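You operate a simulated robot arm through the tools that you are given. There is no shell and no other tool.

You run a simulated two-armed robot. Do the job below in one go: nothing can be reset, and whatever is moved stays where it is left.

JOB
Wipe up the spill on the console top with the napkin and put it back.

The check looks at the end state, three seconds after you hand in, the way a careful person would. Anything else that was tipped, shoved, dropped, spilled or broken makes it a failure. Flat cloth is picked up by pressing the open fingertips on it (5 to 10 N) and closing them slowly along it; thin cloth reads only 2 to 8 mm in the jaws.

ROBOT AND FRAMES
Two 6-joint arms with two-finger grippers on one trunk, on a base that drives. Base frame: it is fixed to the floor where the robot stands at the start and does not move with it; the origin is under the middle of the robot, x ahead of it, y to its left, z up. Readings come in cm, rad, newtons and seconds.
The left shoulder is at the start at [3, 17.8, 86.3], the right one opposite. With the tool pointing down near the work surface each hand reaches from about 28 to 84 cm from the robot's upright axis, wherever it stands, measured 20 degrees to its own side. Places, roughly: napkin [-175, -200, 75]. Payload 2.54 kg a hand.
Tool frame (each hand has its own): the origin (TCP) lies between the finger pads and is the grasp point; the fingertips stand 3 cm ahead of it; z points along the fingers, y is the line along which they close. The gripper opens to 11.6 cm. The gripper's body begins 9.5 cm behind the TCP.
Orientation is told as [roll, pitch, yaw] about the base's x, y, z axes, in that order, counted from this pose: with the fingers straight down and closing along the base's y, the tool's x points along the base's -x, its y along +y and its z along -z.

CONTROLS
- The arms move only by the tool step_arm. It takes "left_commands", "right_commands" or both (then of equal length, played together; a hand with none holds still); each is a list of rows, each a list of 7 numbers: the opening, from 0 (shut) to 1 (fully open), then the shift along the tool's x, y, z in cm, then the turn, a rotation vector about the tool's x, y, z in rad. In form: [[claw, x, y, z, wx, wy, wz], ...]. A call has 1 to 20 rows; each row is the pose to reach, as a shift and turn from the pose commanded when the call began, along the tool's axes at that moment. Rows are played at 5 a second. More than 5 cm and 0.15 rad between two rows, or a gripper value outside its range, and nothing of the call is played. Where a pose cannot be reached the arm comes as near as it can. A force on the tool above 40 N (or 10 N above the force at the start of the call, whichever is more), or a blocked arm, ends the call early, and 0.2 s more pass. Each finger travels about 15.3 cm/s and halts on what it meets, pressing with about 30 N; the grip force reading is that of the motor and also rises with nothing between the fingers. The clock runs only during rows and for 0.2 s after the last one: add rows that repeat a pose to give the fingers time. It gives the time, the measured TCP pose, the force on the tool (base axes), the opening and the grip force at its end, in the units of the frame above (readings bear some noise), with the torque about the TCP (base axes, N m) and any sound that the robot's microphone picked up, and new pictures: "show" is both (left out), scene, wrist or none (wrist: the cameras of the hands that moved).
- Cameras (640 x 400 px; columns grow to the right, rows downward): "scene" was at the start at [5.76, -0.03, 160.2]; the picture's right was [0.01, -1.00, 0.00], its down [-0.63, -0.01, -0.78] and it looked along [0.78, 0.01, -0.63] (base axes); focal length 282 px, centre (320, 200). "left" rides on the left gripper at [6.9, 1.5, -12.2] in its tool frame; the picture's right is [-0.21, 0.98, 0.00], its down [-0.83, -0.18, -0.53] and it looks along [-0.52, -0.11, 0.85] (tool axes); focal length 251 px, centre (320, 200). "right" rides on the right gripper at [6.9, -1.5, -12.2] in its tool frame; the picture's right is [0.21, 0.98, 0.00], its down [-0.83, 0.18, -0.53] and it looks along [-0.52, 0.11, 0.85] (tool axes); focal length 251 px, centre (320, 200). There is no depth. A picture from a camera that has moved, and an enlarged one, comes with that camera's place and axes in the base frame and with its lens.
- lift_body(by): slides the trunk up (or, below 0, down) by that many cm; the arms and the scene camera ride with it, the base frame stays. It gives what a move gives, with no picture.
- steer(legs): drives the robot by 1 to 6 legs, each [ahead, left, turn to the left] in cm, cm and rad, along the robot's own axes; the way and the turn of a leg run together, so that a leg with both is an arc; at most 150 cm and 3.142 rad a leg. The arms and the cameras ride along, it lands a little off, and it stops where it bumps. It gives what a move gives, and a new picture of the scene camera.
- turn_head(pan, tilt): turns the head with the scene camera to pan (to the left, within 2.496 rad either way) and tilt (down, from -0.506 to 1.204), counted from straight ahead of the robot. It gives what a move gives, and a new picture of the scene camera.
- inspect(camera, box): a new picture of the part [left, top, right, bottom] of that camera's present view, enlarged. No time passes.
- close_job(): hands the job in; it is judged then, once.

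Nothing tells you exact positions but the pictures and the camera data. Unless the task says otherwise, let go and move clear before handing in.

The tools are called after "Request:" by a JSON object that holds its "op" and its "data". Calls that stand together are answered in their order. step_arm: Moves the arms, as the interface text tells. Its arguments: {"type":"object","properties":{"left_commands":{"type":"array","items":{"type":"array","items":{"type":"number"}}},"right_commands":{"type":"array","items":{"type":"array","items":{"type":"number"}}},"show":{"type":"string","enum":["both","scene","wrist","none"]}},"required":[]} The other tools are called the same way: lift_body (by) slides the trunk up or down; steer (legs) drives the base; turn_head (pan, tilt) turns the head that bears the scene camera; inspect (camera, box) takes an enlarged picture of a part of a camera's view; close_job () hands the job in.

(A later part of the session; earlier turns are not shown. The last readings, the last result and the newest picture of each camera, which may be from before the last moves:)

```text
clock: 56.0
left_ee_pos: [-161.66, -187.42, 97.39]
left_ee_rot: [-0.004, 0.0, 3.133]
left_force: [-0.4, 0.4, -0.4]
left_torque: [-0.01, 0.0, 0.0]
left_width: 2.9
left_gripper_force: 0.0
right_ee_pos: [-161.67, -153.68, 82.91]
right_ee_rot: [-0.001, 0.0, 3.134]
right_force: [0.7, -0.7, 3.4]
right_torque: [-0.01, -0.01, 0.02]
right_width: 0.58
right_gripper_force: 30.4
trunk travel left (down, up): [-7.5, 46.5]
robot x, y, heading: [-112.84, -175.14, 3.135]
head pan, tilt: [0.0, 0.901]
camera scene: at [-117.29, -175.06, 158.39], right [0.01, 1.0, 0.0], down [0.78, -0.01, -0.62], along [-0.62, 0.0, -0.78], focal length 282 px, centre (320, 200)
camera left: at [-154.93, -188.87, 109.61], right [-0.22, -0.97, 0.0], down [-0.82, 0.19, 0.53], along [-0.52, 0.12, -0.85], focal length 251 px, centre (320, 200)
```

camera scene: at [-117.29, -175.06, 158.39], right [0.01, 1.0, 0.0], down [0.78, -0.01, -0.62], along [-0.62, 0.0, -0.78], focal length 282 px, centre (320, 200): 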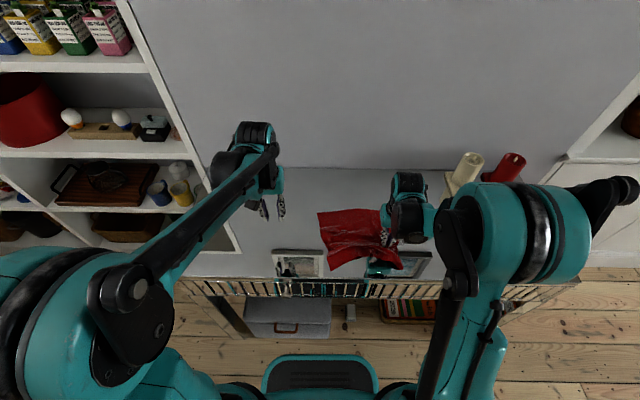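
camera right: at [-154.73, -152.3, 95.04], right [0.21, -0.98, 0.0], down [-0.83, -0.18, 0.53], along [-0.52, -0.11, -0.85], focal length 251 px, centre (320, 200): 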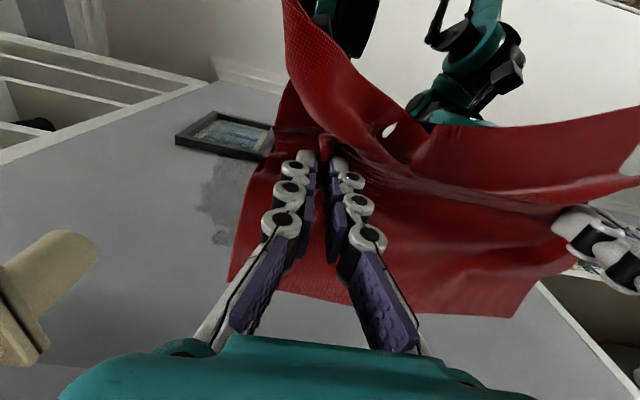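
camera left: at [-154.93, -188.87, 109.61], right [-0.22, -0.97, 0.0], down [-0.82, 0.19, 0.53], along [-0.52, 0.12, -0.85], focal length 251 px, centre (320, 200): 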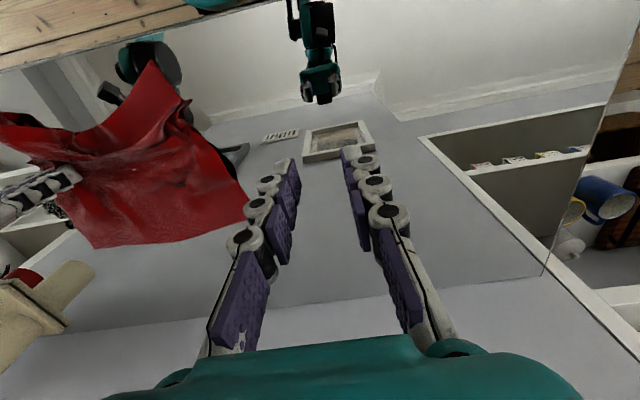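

The left hand is clear. Now a raster of rubs with the right hand over the remaining streaks (x −173…−160, y −154…−144), with light pressure.

Request:
{"op": "step_arm", "data": {"right_commands": [[0, -2, -1, 0.05, 0, 0, 0], [0, -4, -2, 0.05, 0, 0, 0], [0, -6.5, -3, 0.05, 0, 0, 0], [0, -9, -3, 0.05, 0, 0, 0], [0, -11, -3.5, 0.05, 0, 0, 0], [0, -9, -5.5, 0.05, 0, 0, 0], [0, -6.5, -5.5, 0.05, 0, 0, 0], [0, -4, -5.5, 0.05, 0, 0, 0], [0, -1.5, -5.5, 0.05, 0, 0, 0], [0, 0, -6.5, 0.05, 0, 0, 0], [0, -1.5, -8, 0.05, 0, 0, 0], [0, -4, -8, 0.05, 0, 0, 0], [0, -6.5, -8, 0.05, 0, 0, 0], [0, -9, -8, 0.05, 0, 0, 0], [0, -9, -5, 0.05, 0, 0, 0], [0, -7, -3, 0.05, 0, 0, 0], [0, -5, -1, 0.05, 0, 0, 0], [0, -4, 2, 0.05, 0, 0, 0], [0, -4, 5, 0, 0, 0, 0], [0, -4, 8, -0.2, 0, 0, 0]]}}

```text
clock: 60.2
left_ee_pos: [-161.72, -187.28, 97.26]
left_ee_rot: [-0.004, 0.0, 3.131]
left_force: [0.3, 0.0, 0.4]
left_torque: [0.01, 0.01, 0.01]
left_width: 2.92
left_gripper_force: 0.1
right_ee_pos: [-165.69, -161.65, 83.12]
right_ee_rot: [-0.001, 0.0, 3.134]
right_force: [-0.1, 0.8, -0.4]
right_torque: [0.02, 0.01, -0.04]
right_width: 0.59
right_gripper_force: 30.3
trunk travel left (down, up): [-7.5, 46.5]
robot x, y, heading: [-112.97, -175.03, 3.136]
head pan, tilt: [0.0, 0.901]
camera scene: at [-117.3, -175.13, 158.37], right [0.01, 1.0, 0.0], down [0.78, -0.01, -0.62], along [-0.62, 0.0, -0.78], focal length 282 px, centre (320, 200)
camera right: at [-158.79, -160.27, 95.24], right [0.21, -0.98, 0.0], down [-0.83, -0.17, 0.53], along [-0.52, -0.11, -0.85], focal length 251 px, centre (320, 200)
```

scene: 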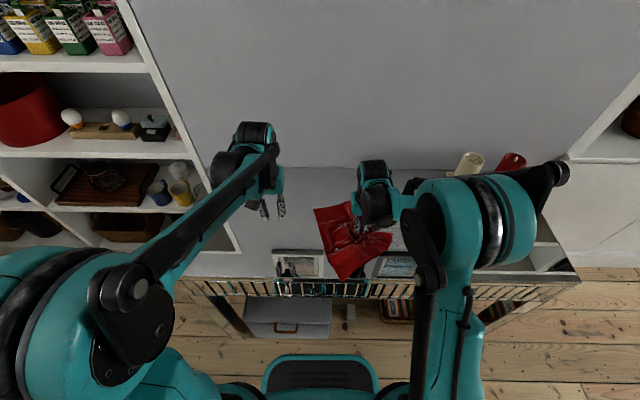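
right: 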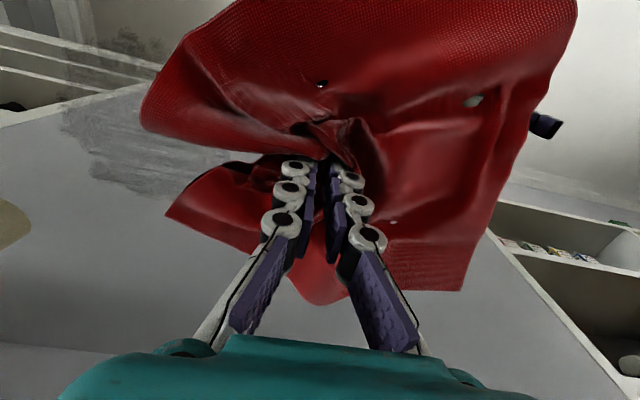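

Request:
{"op": "inspect", "data": {"camera": "right", "box": [0, 0, 240, 240]}}

Request:
{"op": "inspect", "data": {"camera": "scene", "box": [300, 180, 460, 280]}}

```text
1.67 times, centred on (120, 120) of right
camera zoom: at [-158.79, -160.27, 95.24], right [0.21, -0.98, 0.0], down [-0.83, -0.17, 0.53], along [-0.52, -0.11, -0.85], focal length 419 px, centre (653, 333)
```

zoom: 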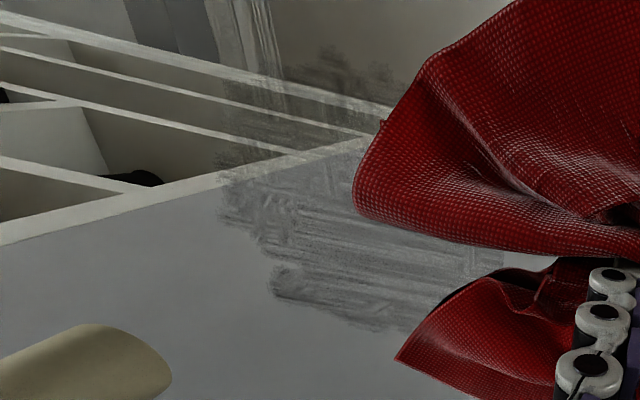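

```text
4.00 times, centred on (380, 230) of scene
camera zoom: at [-117.3, -175.13, 158.37], right [0.01, 1.0, 0.0], down [0.78, -0.01, -0.62], along [-0.62, 0.0, -0.78], focal length 1126 px, centre (80, 80)
```

zoom: 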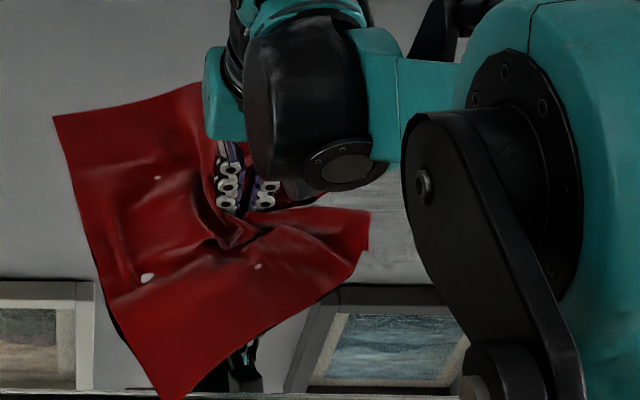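

The patch is smeared thinner but not gone (about x −170…−160, y −153…−146). I'll continue with long strokes in y at several x positions with slightly firmer pressure.

Request:
{"op": "step_arm", "data": {"right_commands": [[0, -2.6, 0, 0.2, 0, 0, 0], [0, -5.3, -2, 0.28, 0, 0, 0], [0, -5.3, -6, 0.28, 0, 0, 0], [0, -5.3, -10, 0.28, 0, 0, 0], [0, -5.3, -14.2, 0.28, 0, 0, 0], [0, -5.3, -18, 0.28, 0, 0, 0], [0, -2.8, -18, 0.28, 0, 0, 0], [0, -2.8, -14, 0.28, 0, 0, 0], [0, -2.8, -10, 0.28, 0, 0, 0], [0, -2.8, -6, 0.28, 0, 0, 0], [0, -2.8, -3, 0.28, 0, 0, 0], [0, -0.3, -3, 0.28, 0, 0, 0], [0, -0.3, -7, 0.28, 0, 0, 0], [0, -0.3, -11, 0.28, 0, 0, 0], [0, -0.3, -15, 0.28, 0, 0, 0], [0, -0.3, -18, 0.28, 0, 0, 0], [0, 2.2, -18, 0.28, 0, 0, 0], [0, 2.2, -14, 0.28, 0, 0, 0], [0, 2.2, -10, 0.28, 0, 0, 0], [0, 2.2, -6, 0.28, 0, 0, 0]], "show": "none"}}

Request:
{"op": "step_arm", "data": {"right_commands": [[0, 2.3, 2, 0, 0, 0, 0], [0, 2.3, -2, 0, 0, 0, 0], [0, 2.3, -6, 0, 0, 0, 0], [0, 2.3, -10, 0, 0, 0, 0], [0, 2.3, -12, 0, 0, 0, 0], [0, 4.3, -12, 0, 0, 0, 0], [0, 4.3, -8, 0, 0, 0, 0], [0, 4.3, -4, 0, 0, 0, 0], [0, 4.3, 0, 0, 0, 0, 0], [0, 2, 2, 0, 0, 0, 0], [0, 0, 5, 0, 0, 0, 0], [0, -1, 9, -0.2, 0, 0, 0], [0, -1, 12, -0.3, 0, 0, 0]]}}

```text
clock: 64.4
left_ee_pos: [-161.71, -187.24, 97.26]
left_ee_rot: [-0.004, 0.0, 3.132]
left_force: [-0.6, 0.0, 1.0]
left_torque: [0.04, -0.04, -0.01]
left_width: 2.9
left_gripper_force: 0.0
right_ee_pos: [-163.48, -155.68, 82.96]
right_ee_rot: [0.001, 0.0, 3.134]
right_force: [1.1, 2.8, 12.9]
right_torque: [0.07, -0.04, -0.02]
right_width: 0.59
right_gripper_force: 29.8
trunk travel left (down, up): [-7.5, 46.5]
robot x, y, heading: [-112.88, -175.07, 3.134]
head pan, tilt: [0.0, 0.901]
```

```text
clock: 66.5
left_ee_pos: [-161.52, -187.33, 97.35]
left_ee_rot: [-0.004, -0.002, 3.132]
left_force: [0.4, -0.7, 0.1]
left_torque: [-0.01, 0.0, -0.01]
left_width: 2.9
left_gripper_force: 0.1
right_ee_pos: [-159.29, -155.3, 82.92]
right_ee_rot: [0.0, -0.003, 3.135]
right_force: [3.0, -4.4, 26.7]
right_torque: [-0.19, -0.09, 0.0]
right_width: 0.55
right_gripper_force: 29.6
trunk travel left (down, up): [-7.5, 46.5]
robot x, y, heading: [-112.94, -174.89, 3.132]
head pan, tilt: [0.0, 0.901]
stopped in row 10 (right hand): the force on the tool passed its limit at 41 N (the readings are from after the stop); the commanded pose is now the measured one
camera scene: at [-117.1, -175.2, 158.39], right [0.01, 1.0, 0.0], down [0.78, -0.01, -0.62], along [-0.62, 0.01, -0.78], focal length 282 px, centre (320, 200)
camera right: at [-152.36, -153.84, 95.02], right [0.21, -0.98, 0.0], down [-0.83, -0.18, 0.53], along [-0.52, -0.11, -0.85], focal length 251 px, centre (320, 200)
```

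scene: 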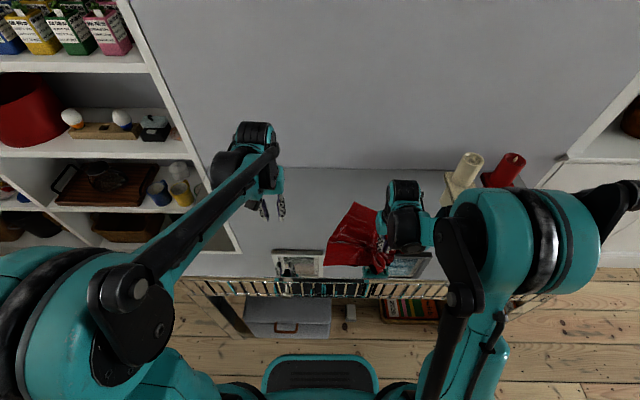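
right: 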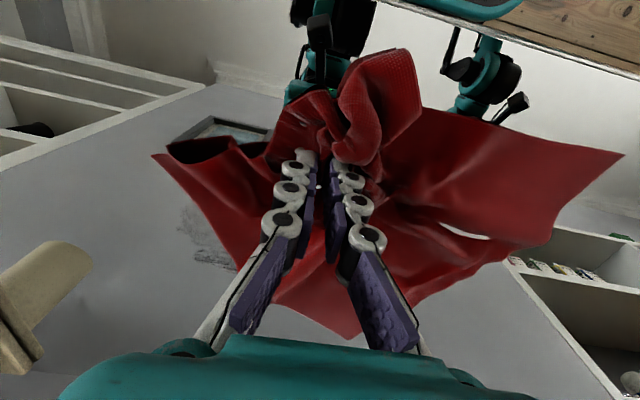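

Pressure built up over bunched cloth, so I'll ease off and slide left to see what remains of the spill.

Request:
{"op": "step_arm", "data": {"right_commands": [[0, 0, 0, -0.5, 0, 0, 0], [0, -2, 4, -0.6, 0, 0, 0], [0, -4, 8, -0.6, 0, 0, 0], [0, -6, 12, -0.6, 0, 0, 0], [0, -8, 16, -0.6, 0, 0, 0], [0, -8, 16, -0.6, 0, 0, 0]]}}

Request:
{"op": "inspect", "data": {"camera": "scene", "box": [320, 180, 480, 280]}}

Request:
{"op": "inspect", "data": {"camera": "right", "box": [0, 0, 240, 240]}}

```text
clock: 67.9
left_ee_pos: [-161.66, -187.16, 97.27]
left_ee_rot: [-0.003, 0.001, 3.132]
left_force: [0.4, 0.0, 0.9]
left_torque: [-0.03, 0.01, -0.03]
left_width: 2.89
left_gripper_force: 0.0
right_ee_pos: [-167.56, -171.21, 83.46]
right_ee_rot: [0.0, 0.002, 3.135]
right_force: [-0.2, 0.5, -0.4]
right_torque: [0.0, 0.04, 0.0]
right_width: 0.61
right_gripper_force: 30.1
trunk travel left (down, up): [-7.5, 46.5]
robot x, y, heading: [-113.42, -174.98, 3.135]
head pan, tilt: [0.0, 0.901]
camera scene: at [-117.3, -174.99, 158.39], right [0.01, 1.0, 0.0], down [0.78, -0.01, -0.62], along [-0.62, 0.0, -0.78], focal length 282 px, centre (320, 200)
camera right: at [-160.72, -169.7, 95.5], right [0.21, -0.98, 0.0], down [-0.83, -0.18, 0.53], along [-0.52, -0.11, -0.85], focal length 251 px, centre (320, 200)
```

scene: 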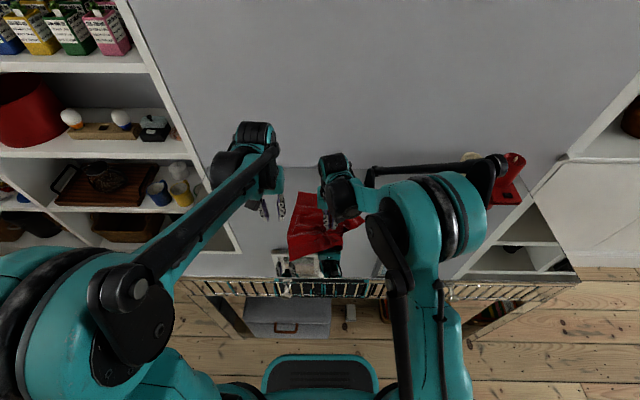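
right: 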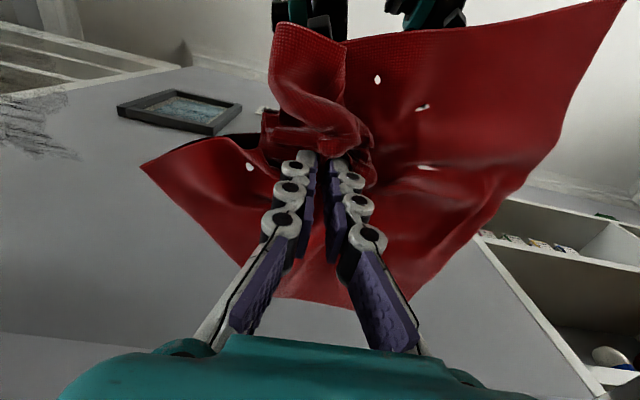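

```text
4.00 times, centred on (400, 230) of scene
camera zoom: at [-117.3, -174.99, 158.39], right [0.01, 1.0, 0.0], down [0.78, -0.01, -0.62], along [-0.62, 0.0, -0.78], focal length 1126 px, centre (0, 80)
```

zoom: 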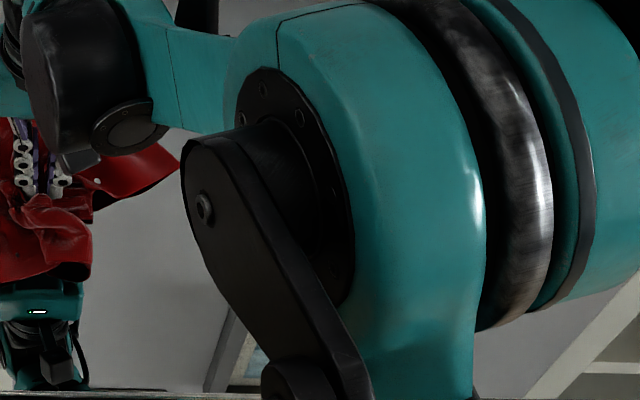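

```text
1.67 times, centred on (120, 120) of right
camera zoom: at [-160.72, -169.7, 95.5], right [0.21, -0.98, 0.0], down [-0.83, -0.18, 0.53], along [-0.52, -0.11, -0.85], focal length 419 px, centre (653, 333)
```

zoom: 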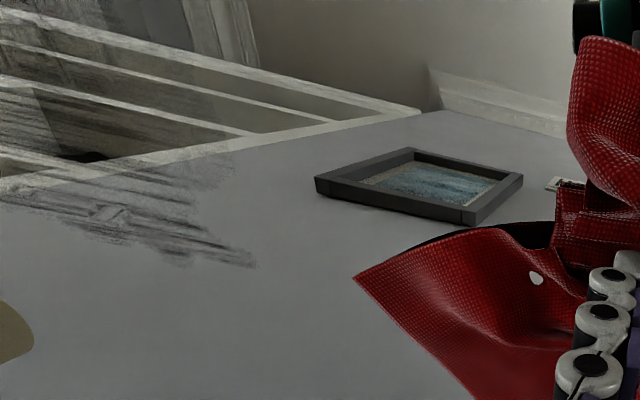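

Streaks remain around x −171…−162, y −156…−146, lighter than before. I'll run a denser raster over the whole spot with moderate pressure.

Request:
{"op": "step_arm", "data": {"right_commands": [[0, -2, -4, 0, 0, 0, 0], [0, -4.4, -8, 0.3, 0, 0, 0], [0, -4.4, -11.2, 0.4, 0, 0, 0], [0, -4.4, -15.2, 0.4, 0, 0, 0], [0, -4.4, -19.2, 0.4, 0, 0, 0], [0, -4.4, -23.2, 0.4, 0, 0, 0], [0, -4.4, -27.2, 0.4, 0, 0, 0], [0, -2.4, -27.2, 0.4, 0, 0, 0], [0, -2.4, -23.2, 0.4, 0, 0, 0], [0, -2.4, -19.2, 0.4, 0, 0, 0], [0, -2.4, -15.2, 0.4, 0, 0, 0], [0, -2.4, -11.2, 0.4, 0, 0, 0], [0, -0.4, -11.2, 0.4, 0, 0, 0], [0, -0.4, -15.2, 0.4, 0, 0, 0], [0, -0.4, -19.2, 0.4, 0, 0, 0], [0, -0.4, -23.2, 0.4, 0, 0, 0], [0, -0.4, -27.2, 0.4, 0, 0, 0], [0, 1.6, -27.2, 0.4, 0, 0, 0], [0, 1.6, -23.2, 0.4, 0, 0, 0], [0, 1.6, -19.2, 0.4, 0, 0, 0]], "show": "none"}}

```text
clock: 72.1
left_ee_pos: [-161.73, -187.19, 97.21]
left_ee_rot: [-0.004, 0.0, 3.132]
left_force: [0.1, -0.2, -0.3]
left_torque: [0.0, 0.01, 0.03]
left_width: 2.93
left_gripper_force: 0.0
right_ee_pos: [-165.92, -152.04, 83.15]
right_ee_rot: [-0.002, 0.001, 3.133]
right_force: [-0.5, -0.5, -0.7]
right_torque: [0.02, -0.04, -0.01]
right_width: 0.66
right_gripper_force: 30.1
trunk travel left (down, up): [-7.5, 46.5]
robot x, y, heading: [-112.83, -175.27, 3.134]
head pan, tilt: [0.0, 0.901]
```

Pressure was nearly zero there, so I'll go 2 mm lower for the next part.

Request:
{"op": "step_arm", "data": {"right_commands": [[0, 0, 4, 0.18, 0, 0, 0], [0, 0, 8, 0.18, 0, 0, 0], [0, 2, 8, 0.18, 0, 0, 0], [0, 2, 4, 0.18, 0, 0, 0], [0, 2, 0, 0.18, 0, 0, 0], [0, 2, -4, 0.18, 0, 0, 0], [0, 2, -8, 0.18, 0, 0, 0], [0, 4, -8, 0.18, 0, 0, 0], [0, 4, -4, 0.18, 0, 0, 0], [0, 4, 0, 0.18, 0, 0, 0], [0, 4, 4, 0.18, 0, 0, 0], [0, 4, 8, 0.18, 0, 0, 0], [0, 6, 8, 0.18, 0, 0, 0], [0, 6, 4, 0.18, 0, 0, 0], [0, 6, 0, 0.18, 0, 0, 0], [0, 6, -4, 0.18, 0, 0, 0], [0, 6, -8, 0.15, 0, 0, 0], [0, 8, -4, 0, 0, 0, 0], [0, 8, 0, -0.2, 0, 0, 0], [0, 8, 4, -0.3, 0, 0, 0]], "show": "none"}}

Request:
{"op": "step_arm", "data": {"right_commands": [[0, 0, 4, 0, 0, 0, 0], [0, 0, 8, 0, 0, 0, 0], [0, 0, 8, 0, 0, 0, 0]], "show": "wrist"}}

Request:
{"op": "inspect", "data": {"camera": "right", "box": [0, 0, 240, 240]}}

```text
clock: 73.8
left_ee_pos: [-161.62, -187.3, 97.38]
left_ee_rot: [-0.003, -0.003, 3.132]
left_force: [-0.6, -0.5, -0.5]
left_torque: [0.03, 0.01, 0.03]
left_width: 2.88
left_gripper_force: 0.0
right_ee_pos: [-162.82, -144.17, 82.94]
right_ee_rot: [-0.001, -0.004, 3.135]
right_force: [2.4, 0.6, 22.6]
right_torque: [-0.08, -0.15, -0.05]
right_width: 0.59
right_gripper_force: 30.0
trunk travel left (down, up): [-7.5, 46.5]
robot x, y, heading: [-113.05, -174.8, 3.129]
head pan, tilt: [0.0, 0.901]
stopped in row 8 (right hand): the force on the tool passed its limit at 43 N (the readings are from after the stop); the commanded pose is now the measured one
```

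```text
clock: 74.6
left_ee_pos: [-161.67, -187.27, 97.32]
left_ee_rot: [-0.004, -0.001, 3.132]
left_force: [-0.8, -0.5, -0.1]
left_torque: [-0.01, 0.0, -0.02]
left_width: 2.89
left_gripper_force: 0.0
right_ee_pos: [-163.05, -151.93, 82.92]
right_ee_rot: [-0.002, -0.005, 3.133]
right_force: [2.9, 2.7, 24.5]
right_torque: [-0.05, -0.11, 0.0]
right_width: 0.54
right_gripper_force: 30.3
trunk travel left (down, up): [-7.5, 46.5]
robot x, y, heading: [-112.9, -174.85, 3.134]
head pan, tilt: [0.0, 0.901]
stopped in row 3 (right hand): the force on the tool passed its limit at 41 N (the readings are from after the stop); the commanded pose is now the measured one
camera right: at [-156.04, -150.68, 95.0], right [0.21, -0.98, 0.0], down [-0.82, -0.18, 0.54], along [-0.53, -0.11, -0.84], focal length 251 px, centre (320, 200)
```

right: 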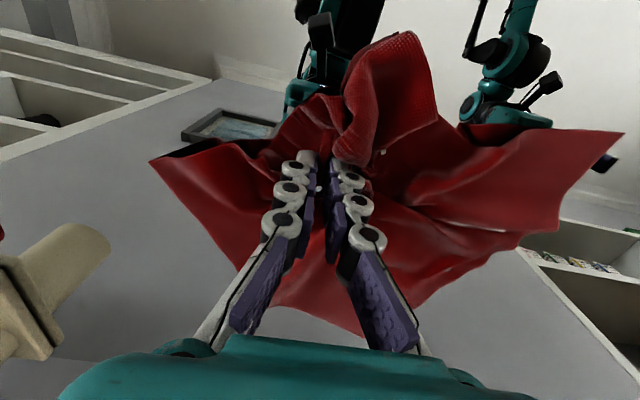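

```text
1.67 times, centred on (120, 120) of right
camera zoom: at [-156.04, -150.68, 95.0], right [0.21, -0.98, 0.0], down [-0.82, -0.18, 0.54], along [-0.53, -0.11, -0.84], focal length 419 px, centre (653, 333)
```

zoom: 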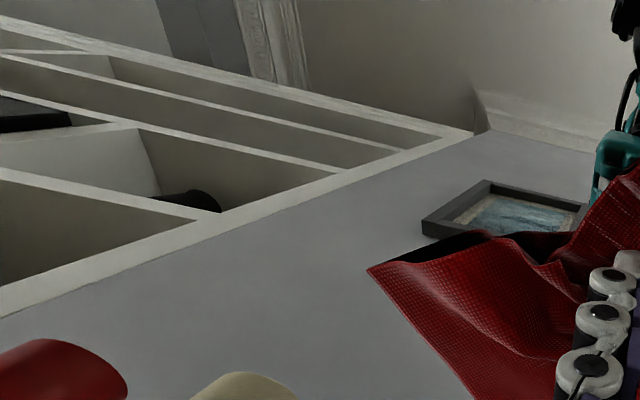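

The right part of the patch looks clean now. I'll ease up and slide left to check the rest.

Request:
{"op": "step_arm", "data": {"right_commands": [[0, 0, 0, -0.4, 0, 0, 0], [0, 1, 3, -0.5, 0, 0, 0], [0, 2, 6, -0.5, 0, 0, 0], [0, 4, 10, -0.5, 0, 0, 0], [0, 4, 13, -0.5, 0, 0, 0], [0, 4, 13, -0.5, 0, 0, 0]], "show": "both"}}

Request:
{"op": "inspect", "data": {"camera": "right", "box": [0, 0, 240, 240]}}

```text
clock: 76.0
left_ee_pos: [-161.69, -187.13, 97.35]
left_ee_rot: [-0.004, 0.001, 3.134]
left_force: [-0.2, 1.4, 0.5]
left_torque: [-0.01, 0.01, 0.01]
left_width: 2.9
left_gripper_force: 0.1
right_ee_pos: [-159.34, -165.21, 83.17]
right_ee_rot: [-0.001, -0.003, 3.133]
right_force: [-0.6, -0.1, 0.3]
right_torque: [-0.01, -0.03, -0.02]
right_width: 0.61
right_gripper_force: 29.9
trunk travel left (down, up): [-7.5, 46.5]
robot x, y, heading: [-112.56, -175.01, 3.133]
head pan, tilt: [0.0, 0.901]
camera scene: at [-117.31, -175.01, 158.38], right [0.01, 1.0, 0.0], down [0.78, -0.01, -0.62], along [-0.62, 0.0, -0.78], focal length 282 px, centre (320, 200)
camera right: at [-152.4, -163.83, 95.22], right [0.21, -0.98, 0.0], down [-0.83, -0.18, 0.54], along [-0.53, -0.11, -0.84], focal length 251 px, centre (320, 200)
```

scene: 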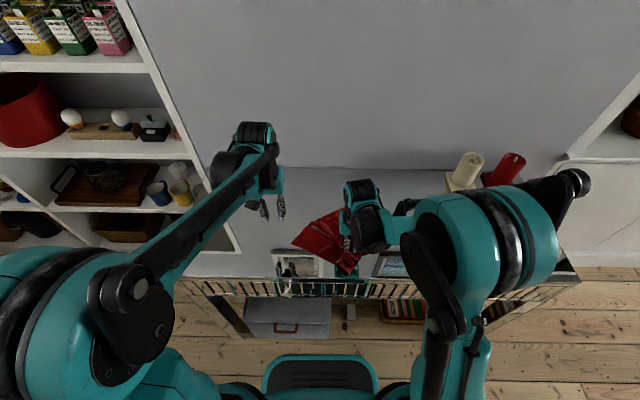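
right: 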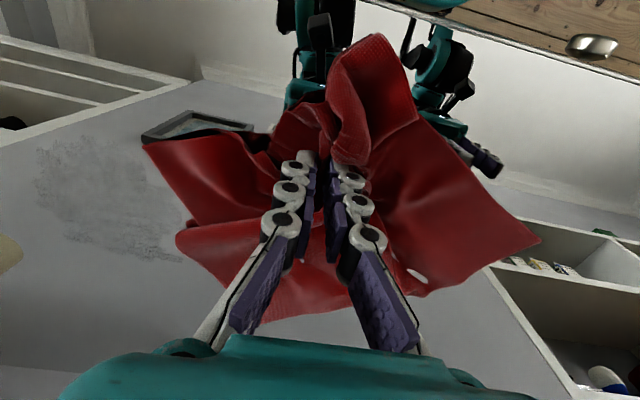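

```text
1.67 times, centred on (120, 120) of right
camera zoom: at [-152.4, -163.83, 95.22], right [0.21, -0.98, 0.0], down [-0.83, -0.18, 0.54], along [-0.53, -0.11, -0.84], focal length 419 px, centre (653, 333)
```

zoom: 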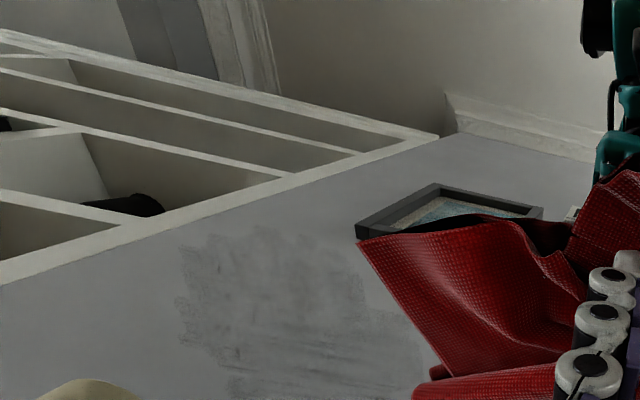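

Now only a faint film remains at x −171…−160, y −157…−147. Next, strokes along x with light pressure across that area.

Request:
{"op": "step_arm", "data": {"right_commands": [[0, 0, -4, 0, 0, 0, 0], [0, 0, -8, 0.12, 0, 0, 0], [0, -4, -8, 0.12, 0, 0, 0], [0, -8, -8, 0.12, 0, 0, 0], [0, -12.5, -8, 0.12, 0, 0, 0], [0, -12.5, -10, 0.12, 0, 0, 0], [0, -8, -10, 0.12, 0, 0, 0], [0, -4, -10, 0.12, 0, 0, 0], [0, 0, -10, 0.12, 0, 0, 0], [0, 0, -12, 0.12, 0, 0, 0], [0, -4, -12, 0.12, 0, 0, 0], [0, -8, -12, 0.12, 0, 0, 0], [0, -12.5, -12, 0.12, 0, 0, 0], [0, -12.5, -14, 0.12, 0, 0, 0], [0, -8, -14, 0.12, 0, 0, 0], [0, -4, -14, 0.12, 0, 0, 0], [0, 0, -14, 0.12, 0, 0, 0], [0, 0, -16, 0.12, 0, 0, 0], [0, -4, -16, 0.12, 0, 0, 0], [0, -8, -16, 0.12, 0, 0, 0]], "show": "none"}}

```text
clock: 80.2
left_ee_pos: [-161.86, -187.22, 97.26]
left_ee_rot: [-0.004, 0.001, 3.132]
left_force: [0.0, 0.2, -0.1]
left_torque: [-0.01, -0.02, 0.02]
left_width: 2.9
left_gripper_force: 0.0
right_ee_pos: [-167.34, -149.03, 83.35]
right_ee_rot: [0.0, -0.004, 3.133]
right_force: [0.2, -0.8, -0.1]
right_torque: [0.0, -0.05, 0.02]
right_width: 0.62
right_gripper_force: 30.8
trunk travel left (down, up): [-7.5, 46.5]
robot x, y, heading: [-113.37, -175.06, 3.133]
head pan, tilt: [0.0, 0.901]
```

The tips rode slightly high, so I'll repeat the strokes 3.5 mm lower.

Request:
{"op": "step_arm", "data": {"right_commands": [[0, -2, -1, 0.2, 0, 0, 0], [0, -4.5, -2, 0.33, 0, 0, 0], [0, -0.5, -2, 0.33, 0, 0, 0], [0, 3.5, -2, 0.33, 0, 0, 0], [0, 7.5, -2, 0.33, 0, 0, 0], [0, 7.5, 0, 0.33, 0, 0, 0], [0, 3.5, 0, 0.33, 0, 0, 0], [0, -0.5, 0, 0.33, 0, 0, 0], [0, -4.5, 0, 0.33, 0, 0, 0], [0, -4.5, 2, 0.33, 0, 0, 0], [0, -0.5, 2, 0.33, 0, 0, 0], [0, 3.5, 2, 0.33, 0, 0, 0], [0, 7.5, 2, 0.33, 0, 0, 0], [0, 7.5, 4, 0.33, 0, 0, 0], [0, 3.5, 4, 0.33, 0, 0, 0], [0, -0.5, 4, 0.33, 0, 0, 0], [0, -4.5, 4, 0.33, 0, 0, 0], [0, -4.5, 6, 0.33, 0, 0, 0], [0, -0.5, 6, 0.33, 0, 0, 0], [0, 3.5, 6, 0.33, 0, 0, 0]], "show": "wrist"}}

```text
clock: 84.4
left_ee_pos: [-161.64, -187.28, 97.45]
left_ee_rot: [-0.005, -0.003, 3.132]
left_force: [0.3, 0.0, 0.2]
left_torque: [-0.02, -0.01, -0.01]
left_width: 2.9
left_gripper_force: 0.0
right_ee_pos: [-163.52, -154.95, 82.94]
right_ee_rot: [0.0, -0.004, 3.135]
right_force: [-6.1, 0.2, 40.7]
right_torque: [-0.03, 0.04, -0.01]
right_width: 0.57
right_gripper_force: 29.4
trunk travel left (down, up): [-7.5, 46.5]
robot x, y, heading: [-113.02, -174.59, 3.132]
head pan, tilt: [0.0, 0.901]
camera right: at [-156.61, -153.65, 94.97], right [0.21, -0.98, 0.0], down [-0.82, -0.18, 0.54], along [-0.53, -0.11, -0.84], focal length 251 px, centre (320, 200)
```

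right: 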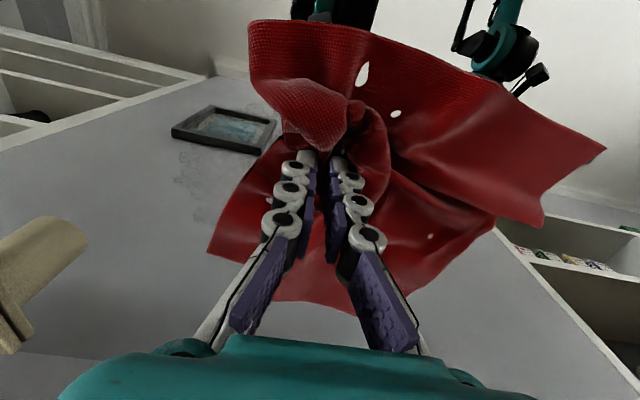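

Pressing is firm now (40 N), so I'll ease up a bit, finish the strokes on the left part, then slide away and look.

Request:
{"op": "step_arm", "data": {"right_commands": [[0, 0, 0, -0.08, 0, 0, 0], [0, 4, 0, -0.08, 0, 0, 0], [0, 4, 2, -0.08, 0, 0, 0], [0, 0, 2, -0.08, 0, 0, 0], [0, -4, 2, -0.08, 0, 0, 0], [0, -8.5, 2, -0.08, 0, 0, 0], [0, -8.5, 4, -0.08, 0, 0, 0], [0, -4, 4, -0.08, 0, 0, 0], [0, 0, 4, -0.08, 0, 0, 0], [0, 4, 4, -0.2, 0, 0, 0], [0, 5, 8, -0.4, 0, 0, 0], [0, 5, 11, -0.4, 0, 0, 0], [0, 5, 11, -0.4, 0, 0, 0]], "show": "wrist"}}

Request:
{"op": "inspect", "data": {"camera": "right", "box": [0, 60, 240, 300]}}

```text
clock: 87.2
left_ee_pos: [-161.78, -187.25, 97.32]
left_ee_rot: [-0.005, -0.001, 3.133]
left_force: [-1.4, -0.3, -0.4]
left_torque: [0.03, 0.0, -0.01]
left_width: 2.87
left_gripper_force: 0.1
right_ee_pos: [-158.48, -166.06, 83.26]
right_ee_rot: [-0.002, -0.004, 3.134]
right_force: [0.8, 0.1, 0.7]
right_torque: [0.0, -0.02, -0.02]
right_width: 0.62
right_gripper_force: 30.0
trunk travel left (down, up): [-7.5, 46.5]
robot x, y, heading: [-112.94, -175.04, 3.135]
head pan, tilt: [0.0, 0.901]
camera right: at [-151.6, -164.65, 95.33], right [0.21, -0.98, 0.0], down [-0.83, -0.18, 0.54], along [-0.53, -0.11, -0.84], focal length 251 px, centre (320, 200)
```

right: 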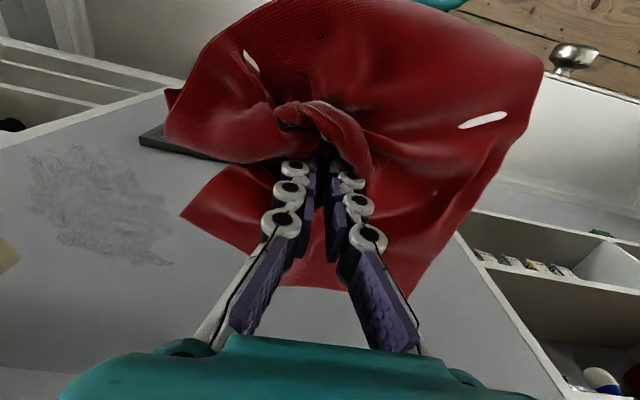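

```text
1.67 times, centred on (120, 180) of right
camera zoom: at [-151.6, -164.65, 95.33], right [0.21, -0.98, 0.0], down [-0.83, -0.18, 0.54], along [-0.53, -0.11, -0.84], focal length 419 px, centre (653, 233)
```

zoom: 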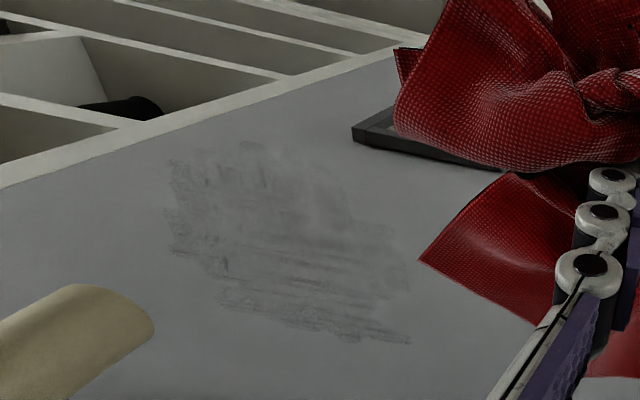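

The film is fainter still but present. I'll do another dense pass, with strokes along y spaced 1.5 cm.

Request:
{"op": "step_arm", "data": {"right_commands": [[0, -0.5, -4, 0.1, 0, 0, 0], [0, -1, -8, 0.25, 0, 0, 0], [0, -1, -12.4, 0.27, 0, 0, 0], [0, -1, -16.8, 0.27, 0, 0, 0], [0, -1, -21, 0.27, 0, 0, 0], [0, -2.5, -21, 0.27, 0, 0, 0], [0, -2.5, -16.8, 0.27, 0, 0, 0], [0, -2.5, -12.4, 0.27, 0, 0, 0], [0, -2.5, -8, 0.27, 0, 0, 0], [0, -4, -8, 0.27, 0, 0, 0], [0, -4, -12.4, 0.27, 0, 0, 0], [0, -4, -16.8, 0.27, 0, 0, 0], [0, -4, -21, 0.27, 0, 0, 0], [0, -5.5, -21, 0.27, 0, 0, 0], [0, -5.5, -16.8, 0.27, 0, 0, 0], [0, -5.5, -12.4, 0.27, 0, 0, 0], [0, -5.5, -8, 0.27, 0, 0, 0], [0, -7, -8, 0.27, 0, 0, 0], [0, -7, -12.4, 0.27, 0, 0, 0], [0, -7, -16.8, 0.27, 0, 0, 0]], "show": "none"}}

```text
clock: 91.4
left_ee_pos: [-161.6, -187.12, 97.28]
left_ee_rot: [-0.005, 0.001, 3.133]
left_force: [-0.6, -0.2, 0.2]
left_torque: [-0.01, 0.04, 0.01]
left_width: 2.91
left_gripper_force: 0.1
right_ee_pos: [-165.37, -149.2, 82.98]
right_ee_rot: [-0.002, -0.004, 3.135]
right_force: [-0.3, 2.1, 8.7]
right_torque: [0.04, -0.09, 0.01]
right_width: 0.6
right_gripper_force: 30.5
trunk travel left (down, up): [-7.5, 46.5]
robot x, y, heading: [-113.08, -174.9, 3.132]
head pan, tilt: [0.0, 0.901]
```

Good pressure (9 N). Continuing with the remaining strokes.

Request:
{"op": "step_arm", "data": {"right_commands": [[0, 0, -4.2, 0, 0, 0, 0], [0, -1.5, -4.2, 0, 0, 0, 0], [0, -1.5, 0, 0, 0, 0, 0], [0, -1.5, 4.4, 0, 0, 0, 0], [0, -1.5, 8.8, 0, 0, 0, 0], [0, -3, 8.8, 0, 0, 0, 0], [0, -3, 4.4, 0, 0, 0, 0], [0, -3, 0, 0, 0, 0, 0], [0, -3, -4.2, 0, 0, 0, 0], [0, -4.5, -4.2, 0, 0, 0, 0], [0, -4.5, 0, 0, 0, 0, 0], [0, -4.5, 4.4, 0, 0, 0, 0], [0, -4.5, 8.8, 0, 0, 0, 0], [0, -6, 8.8, 0, 0, 0, 0], [0, -6, 4.4, 0, 0, 0, 0], [0, -6, 0, 0, 0, 0, 0], [0, -6, -4.2, 0, 0, 0, 0], [0, -2, -2, 0, 0, 0, 0], [0, 1, 1, 0, 0, 0, 0], [0, 3, 5, 0, 0, 0, 0]], "show": "none"}}

Request:
{"op": "step_arm", "data": {"right_commands": [[0, 2, 3, -0.3, 0, 0, 0], [0, 4, 7, -0.3, 0, 0, 0], [0, 4, 11, -0.3, 0, 0, 0], [0, 4, 11, -0.3, 0, 0, 0]], "show": "wrist"}}

Request:
{"op": "inspect", "data": {"camera": "right", "box": [0, 60, 240, 300]}}

```text
clock: 95.6
left_ee_pos: [-161.63, -187.22, 97.33]
left_ee_rot: [-0.004, 0.0, 3.133]
left_force: [0.8, 0.4, -0.1]
left_torque: [-0.01, -0.02, 0.02]
left_width: 2.89
left_gripper_force: 0.1
right_ee_pos: [-162.54, -154.33, 82.85]
right_ee_rot: [-0.001, -0.002, 3.137]
right_force: [1.9, -2.8, 37.6]
right_torque: [-0.98, 0.11, 0.02]
right_width: 0.46
right_gripper_force: 35.0
trunk travel left (down, up): [-7.5, 46.5]
robot x, y, heading: [-112.65, -174.8, 3.131]
head pan, tilt: [0.0, 0.901]
```

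```text
clock: 96.6
left_ee_pos: [-161.73, -187.25, 97.27]
left_ee_rot: [-0.002, 0.0, 3.132]
left_force: [0.7, -0.4, 0.2]
left_torque: [-0.01, 0.0, 0.0]
left_width: 2.89
left_gripper_force: 0.0
right_ee_pos: [-158.87, -165.12, 83.26]
right_ee_rot: [-0.001, -0.004, 3.132]
right_force: [0.9, -1.1, -1.7]
right_torque: [0.01, -0.01, -0.02]
right_width: 0.31
right_gripper_force: 26.7
trunk travel left (down, up): [-7.5, 46.5]
robot x, y, heading: [-112.87, -175.09, 3.129]
head pan, tilt: [0.0, 0.901]
camera right: at [-151.92, -163.78, 95.41], right [0.21, -0.98, 0.0], down [-0.83, -0.18, 0.54], along [-0.53, -0.11, -0.84], focal length 251 px, centre (320, 200)
```

right: 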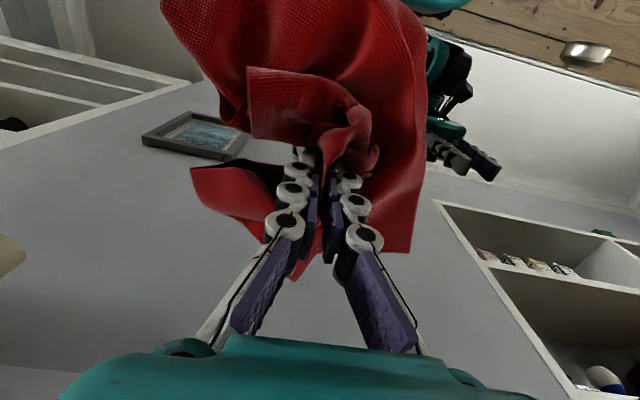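

```text
1.67 times, centred on (120, 180) of right
camera zoom: at [-151.92, -163.78, 95.41], right [0.21, -0.98, 0.0], down [-0.83, -0.18, 0.54], along [-0.53, -0.11, -0.84], focal length 419 px, centre (653, 233)
```

zoom: 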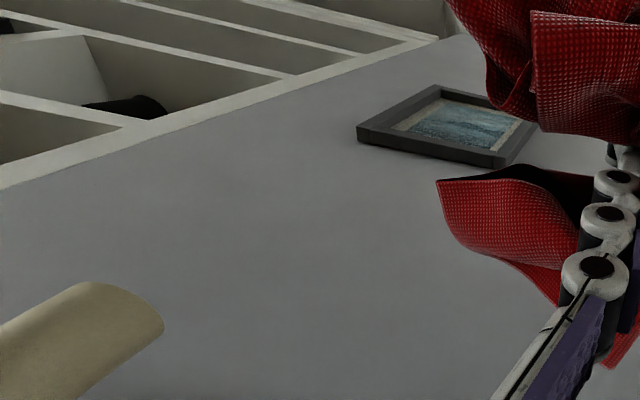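

The spill spot now looks clean. Next I'll move the left hand out of the way and lift the napkin off the top to see how it hangs.

Request:
{"op": "step_arm", "data": {"left_commands": [[0.25, 0, 4, -1, 0, 0, 0], [0.25, 0, 8, -2, 0, 0, 0], [0.25, 0, 12, -3, 0, 0, 0], [0.25, 0, 16, -4, 0, 0, 0], [0.25, 1, 20, -4, 0, 0, 0], [0.25, 2, 24, -4, 0, 0, 0], [0.25, 2, 26, -4, 0, 0, 0], [0.25, 2, 26, -4, 0, 0, 0], [0.25, 2, 26, -4, 0, 0, 0], [0.25, 2, 26, -4, 0, 0, 0]], "right_commands": [[0, -1, 0, -2.5, 0, 0, 0], [0, -2, 0, -5, 0, 0, 0], [0, -3, 0, -8, 0, 0, 0], [0, -4, 0, -11, 0, 0, 0], [0, -5, 0, -14, 0, 0, 0], [0, -6, 0, -17, 0, 0, 0], [0, -7, 0, -20, 0, 0, 0], [0, -8, 0, -23, 0, 0, 0], [0, -8, 0, -26, 0, 0, 0], [0, -8, 0, -26, 0, 0, 0]]}}

```text
clock: 98.8
left_ee_pos: [-159.97, -213.24, 101.0]
left_ee_rot: [-0.003, 0.0, 3.132]
left_force: [0.7, 0.3, -0.3]
left_torque: [-0.02, -0.01, 0.0]
left_width: 2.9
left_gripper_force: 0.1
right_ee_pos: [-166.73, -165.19, 109.18]
right_ee_rot: [-0.001, -0.005, 3.136]
right_force: [0.2, 0.4, -1.7]
right_torque: [0.01, 0.03, -0.02]
right_width: 0.28
right_gripper_force: 27.0
trunk travel left (down, up): [-7.5, 46.5]
robot x, y, heading: [-113.0, -175.12, 3.137]
head pan, tilt: [0.0, 0.901]
camera scene: at [-117.35, -175.03, 158.38], right [0.01, 1.0, 0.0], down [0.78, -0.01, -0.62], along [-0.62, 0.0, -0.78], focal length 282 px, centre (320, 200)
camera right: at [-159.76, -163.87, 121.31], right [0.21, -0.98, 0.0], down [-0.83, -0.18, 0.54], along [-0.53, -0.11, -0.84], focal length 251 px, centre (320, 200)
camera left: at [-153.16, -214.84, 113.3], right [-0.22, -0.97, 0.0], down [-0.82, 0.19, 0.53], along [-0.52, 0.12, -0.85], focal length 251 px, centre (320, 200)
```

scene: 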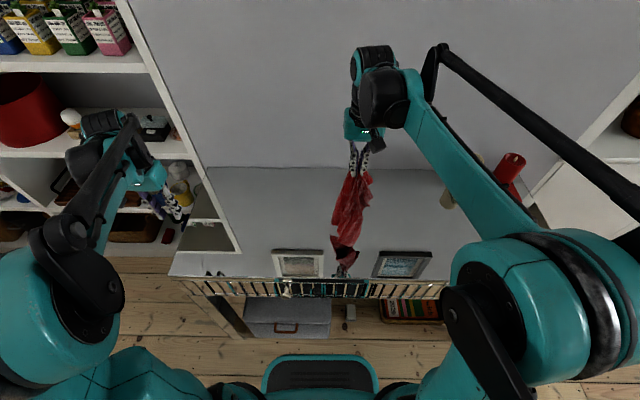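
right: 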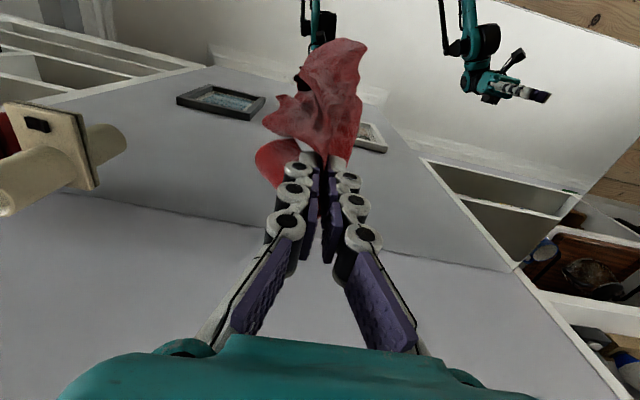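
left: 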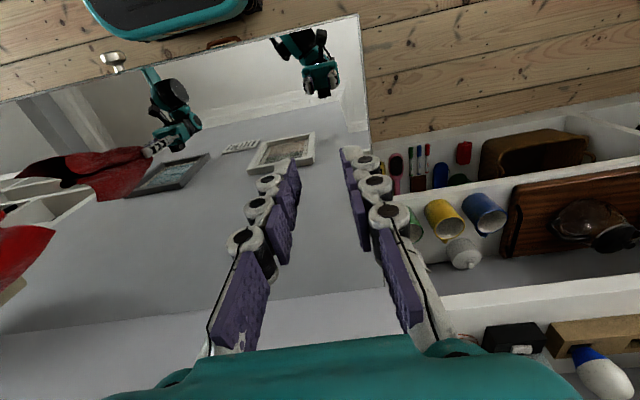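

The napkin hangs free from the right hand. Let me check the console top for spill remnants now that it is in view.

Request:
{"op": "inspect", "data": {"camera": "scene", "box": [320, 170, 480, 270]}}

Request:
{"op": "inspect", "data": {"camera": "right", "box": [60, 40, 320, 260]}}

```text
4.00 times, centred on (400, 220) of scene
camera zoom: at [-117.35, -175.03, 158.38], right [0.01, 1.0, 0.0], down [0.78, -0.01, -0.62], along [-0.62, 0.0, -0.78], focal length 1126 px, centre (0, 120)
```

zoom: 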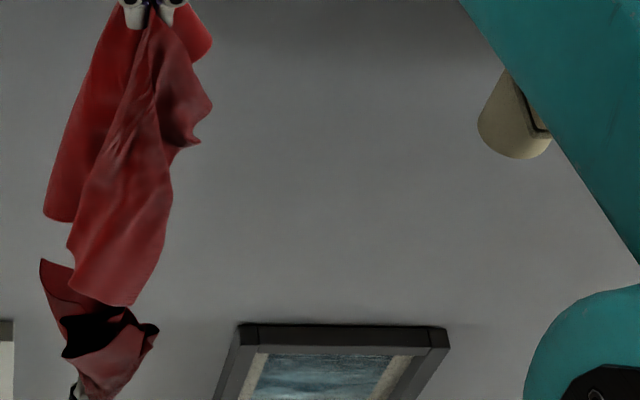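

```text
1.82 times, centred on (190, 150) of right
camera zoom: at [-159.76, -163.87, 121.31], right [0.21, -0.98, 0.0], down [-0.83, -0.18, 0.54], along [-0.53, -0.11, -0.84], focal length 457 px, centre (556, 291)
```

zoom: 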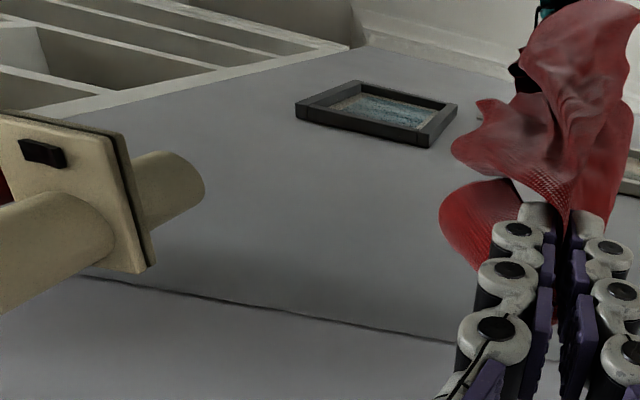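

The top is clean and the candles are undisturbed. To lay the napkin back at its old spot with the right hand I need more reach to the left, so I'll retract the left hand and strafe the base 20 cm left.

Request:
{"op": "step_arm", "data": {"left_commands": [[0.25, 3, -2, 0, 0, 0, 0], [0.25, 6, -4, 0, 0, 0, 0], [0.25, 9, -6, 0, 0, 0, 0], [0.25, 12, -8, 0, 0, 0, 0], [0.25, 12, -8, 0, 0, 0, 0]], "right_commands": [[0, 0, 0, -2, 0, 0, 0], [0, 0, 0, -4, 0, 0, 0], [0, 0, 0, -4, 0, 0, 0], [0, 0, 0, -4, 0, 0, 0], [0, 0, 0, -4, 0, 0, 0]], "show": "none"}}

Request:
{"op": "steer", "data": {"legs": [[0, 20, 0.006]]}}

```text
clock: 100.0
left_ee_pos: [-147.87, -205.23, 101.05]
left_ee_rot: [-0.004, 0.0, 3.133]
left_force: [-0.1, 0.4, 0.4]
left_torque: [-0.03, -0.07, -0.02]
left_width: 2.9
left_gripper_force: 0.1
right_ee_pos: [-166.71, -165.29, 113.14]
right_ee_rot: [-0.002, -0.004, 3.135]
right_force: [0.4, 0.2, 5.9]
right_torque: [0.0, 0.07, -0.02]
right_width: 0.05
right_gripper_force: 27.8
trunk travel left (down, up): [-7.5, 46.5]
robot x, y, heading: [-112.82, -174.58, 3.137]
head pan, tilt: [0.0, 0.901]
```

```text
clock: 101.6
left_ee_pos: [-147.78, -225.47, 101.15]
left_ee_rot: [-0.004, 0.0, 3.142]
left_force: [0.2, 0.0, -0.1]
left_torque: [0.01, -0.01, -0.05]
left_width: 2.89
left_gripper_force: 0.0
right_ee_pos: [-166.95, -185.74, 113.17]
right_ee_rot: [-0.003, -0.005, 3.139]
right_force: [0.0, -0.5, 6.3]
right_torque: [0.01, 0.03, 0.0]
right_width: 0.05
right_gripper_force: 28.9
trunk travel left (down, up): [-7.5, 46.5]
robot x, y, heading: [-112.88, -194.85, 3.139]
head pan, tilt: [0.0, 0.901]
camera scene: at [-117.42, -195.21, 158.38], right [0.0, 1.0, 0.0], down [0.78, 0.0, -0.62], along [-0.62, 0.0, -0.78], focal length 282 px, centre (320, 200)
```

scene: 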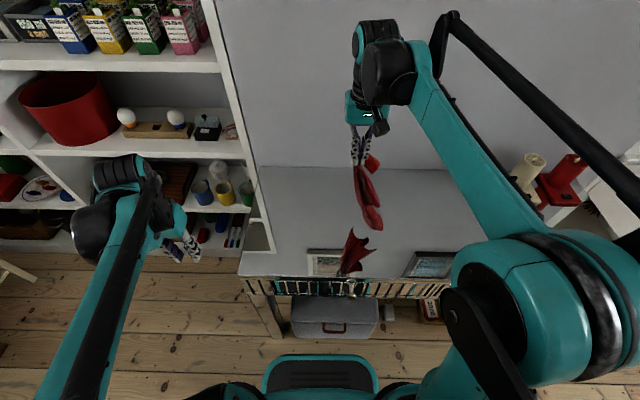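

The grip reading is very thin (0.05 cm), so the cloth may be about to slip. Let me check the right wrist view.

Request:
{"op": "inspect", "data": {"camera": "right", "box": [160, 0, 480, 240]}}

Request:
{"op": "inspect", "data": {"camera": "scene", "box": [300, 90, 460, 290]}}

```text
1.67 times, centred on (320, 120) of right
camera zoom: at [-159.96, -184.31, 125.28], right [0.21, -0.98, 0.0], down [-0.82, -0.18, 0.54], along [-0.52, -0.11, -0.84], focal length 419 px, centre (320, 333)
```

zoom: 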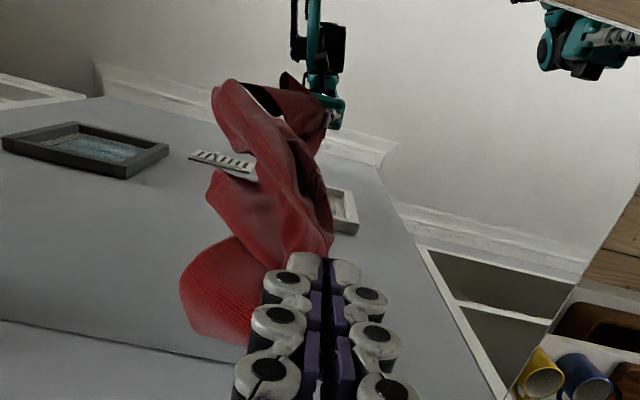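

```text
2.00 times, centred on (380, 190) of scene
camera zoom: at [-117.42, -195.21, 158.38], right [0.0, 1.0, 0.0], down [0.78, 0.0, -0.62], along [-0.62, 0.0, -0.78], focal length 563 px, centre (200, 220)
```

zoom: 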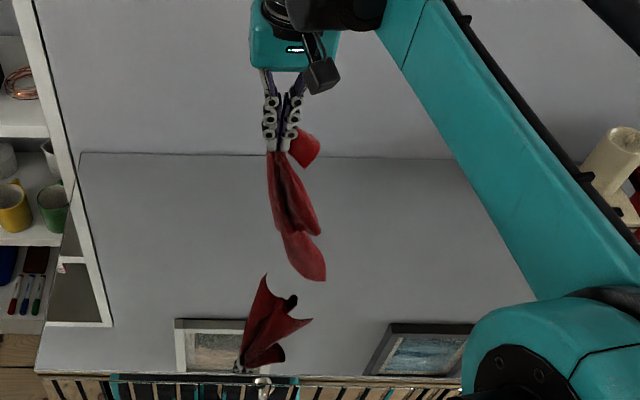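

The cloth is still held at the fingertips, so I'll lay it down promptly: swing over to the left end of its old place and arc down to the right so it unrolls flat.

Request:
{"op": "step_arm", "data": {"right_commands": [[0, -1, 3.9, 0.5, 0, 0, 0], [0, -2, 7.8, 1, 0, 0, 0], [0, -3, 11.7, 1.5, 0, 0, 0], [0, -4, 15.6, 2, 0, 0, 0], [0, -4.6, 19.5, 2.5, 0, 0, 0], [0, -4.6, 23.4, 3.3, 0, 0, 0], [0, -4.6, 27.3, 4.2, 0, 0, 0], [0, -4.6, 27.3, 4.5, 0, 0, 0], [0, -4.6, 22.8, 5, 0, 0, 0], [0, -4.6, 18.4, 6, 0, 0, 0], [0, -4.6, 14.3, 7.7, 0, 0, 0], [0, -4.6, 10.6, 10.3, 0, 0, 0], [0, -4.6, 7.4, 13.5, 0, 0, 0], [0, -4.6, 4.8, 17.2, 0, 0, 0], [0, -4.6, 2.9, 21.3, 0, 0, 0], [0, -4.6, 1.7, 25.7, 0, 0, 0], [0, -4.6, 1.3, 29.5, 0, 0, 0], [0, -4.6, 1.3, 29.5, 0, 0, 0]]}}

```text
clock: 105.4
left_ee_pos: [-147.83, -225.48, 101.06]
left_ee_rot: [-0.004, -0.001, 3.14]
left_force: [0.6, 0.4, 0.1]
left_torque: [0.03, 0.03, 0.0]
left_width: 2.89
left_gripper_force: 0.1
right_ee_pos: [-171.68, -187.02, 83.63]
right_ee_rot: [-0.002, -0.004, 3.141]
right_force: [-0.3, 0.1, 0.7]
right_torque: [0.01, 0.0, 0.01]
right_width: 0.0
right_gripper_force: 28.3
trunk travel left (down, up): [-7.5, 46.5]
robot x, y, heading: [-113.24, -195.1, 3.14]
head pan, tilt: [0.0, 0.901]
camera scene: at [-117.4, -195.07, 158.39], right [0.0, 1.0, 0.0], down [0.78, 0.0, -0.62], along [-0.62, 0.0, -0.78], focal length 282 px, centre (320, 200)
camera right: at [-164.77, -185.45, 95.73], right [0.21, -0.98, 0.0], down [-0.82, -0.18, 0.54], along [-0.52, -0.11, -0.84], focal length 251 px, centre (320, 200)
```

scene: 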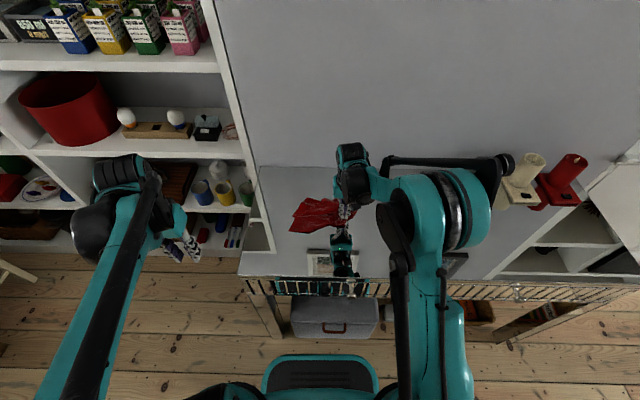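
right: 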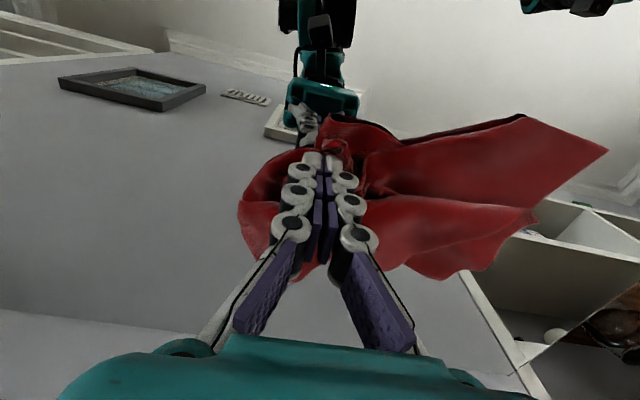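

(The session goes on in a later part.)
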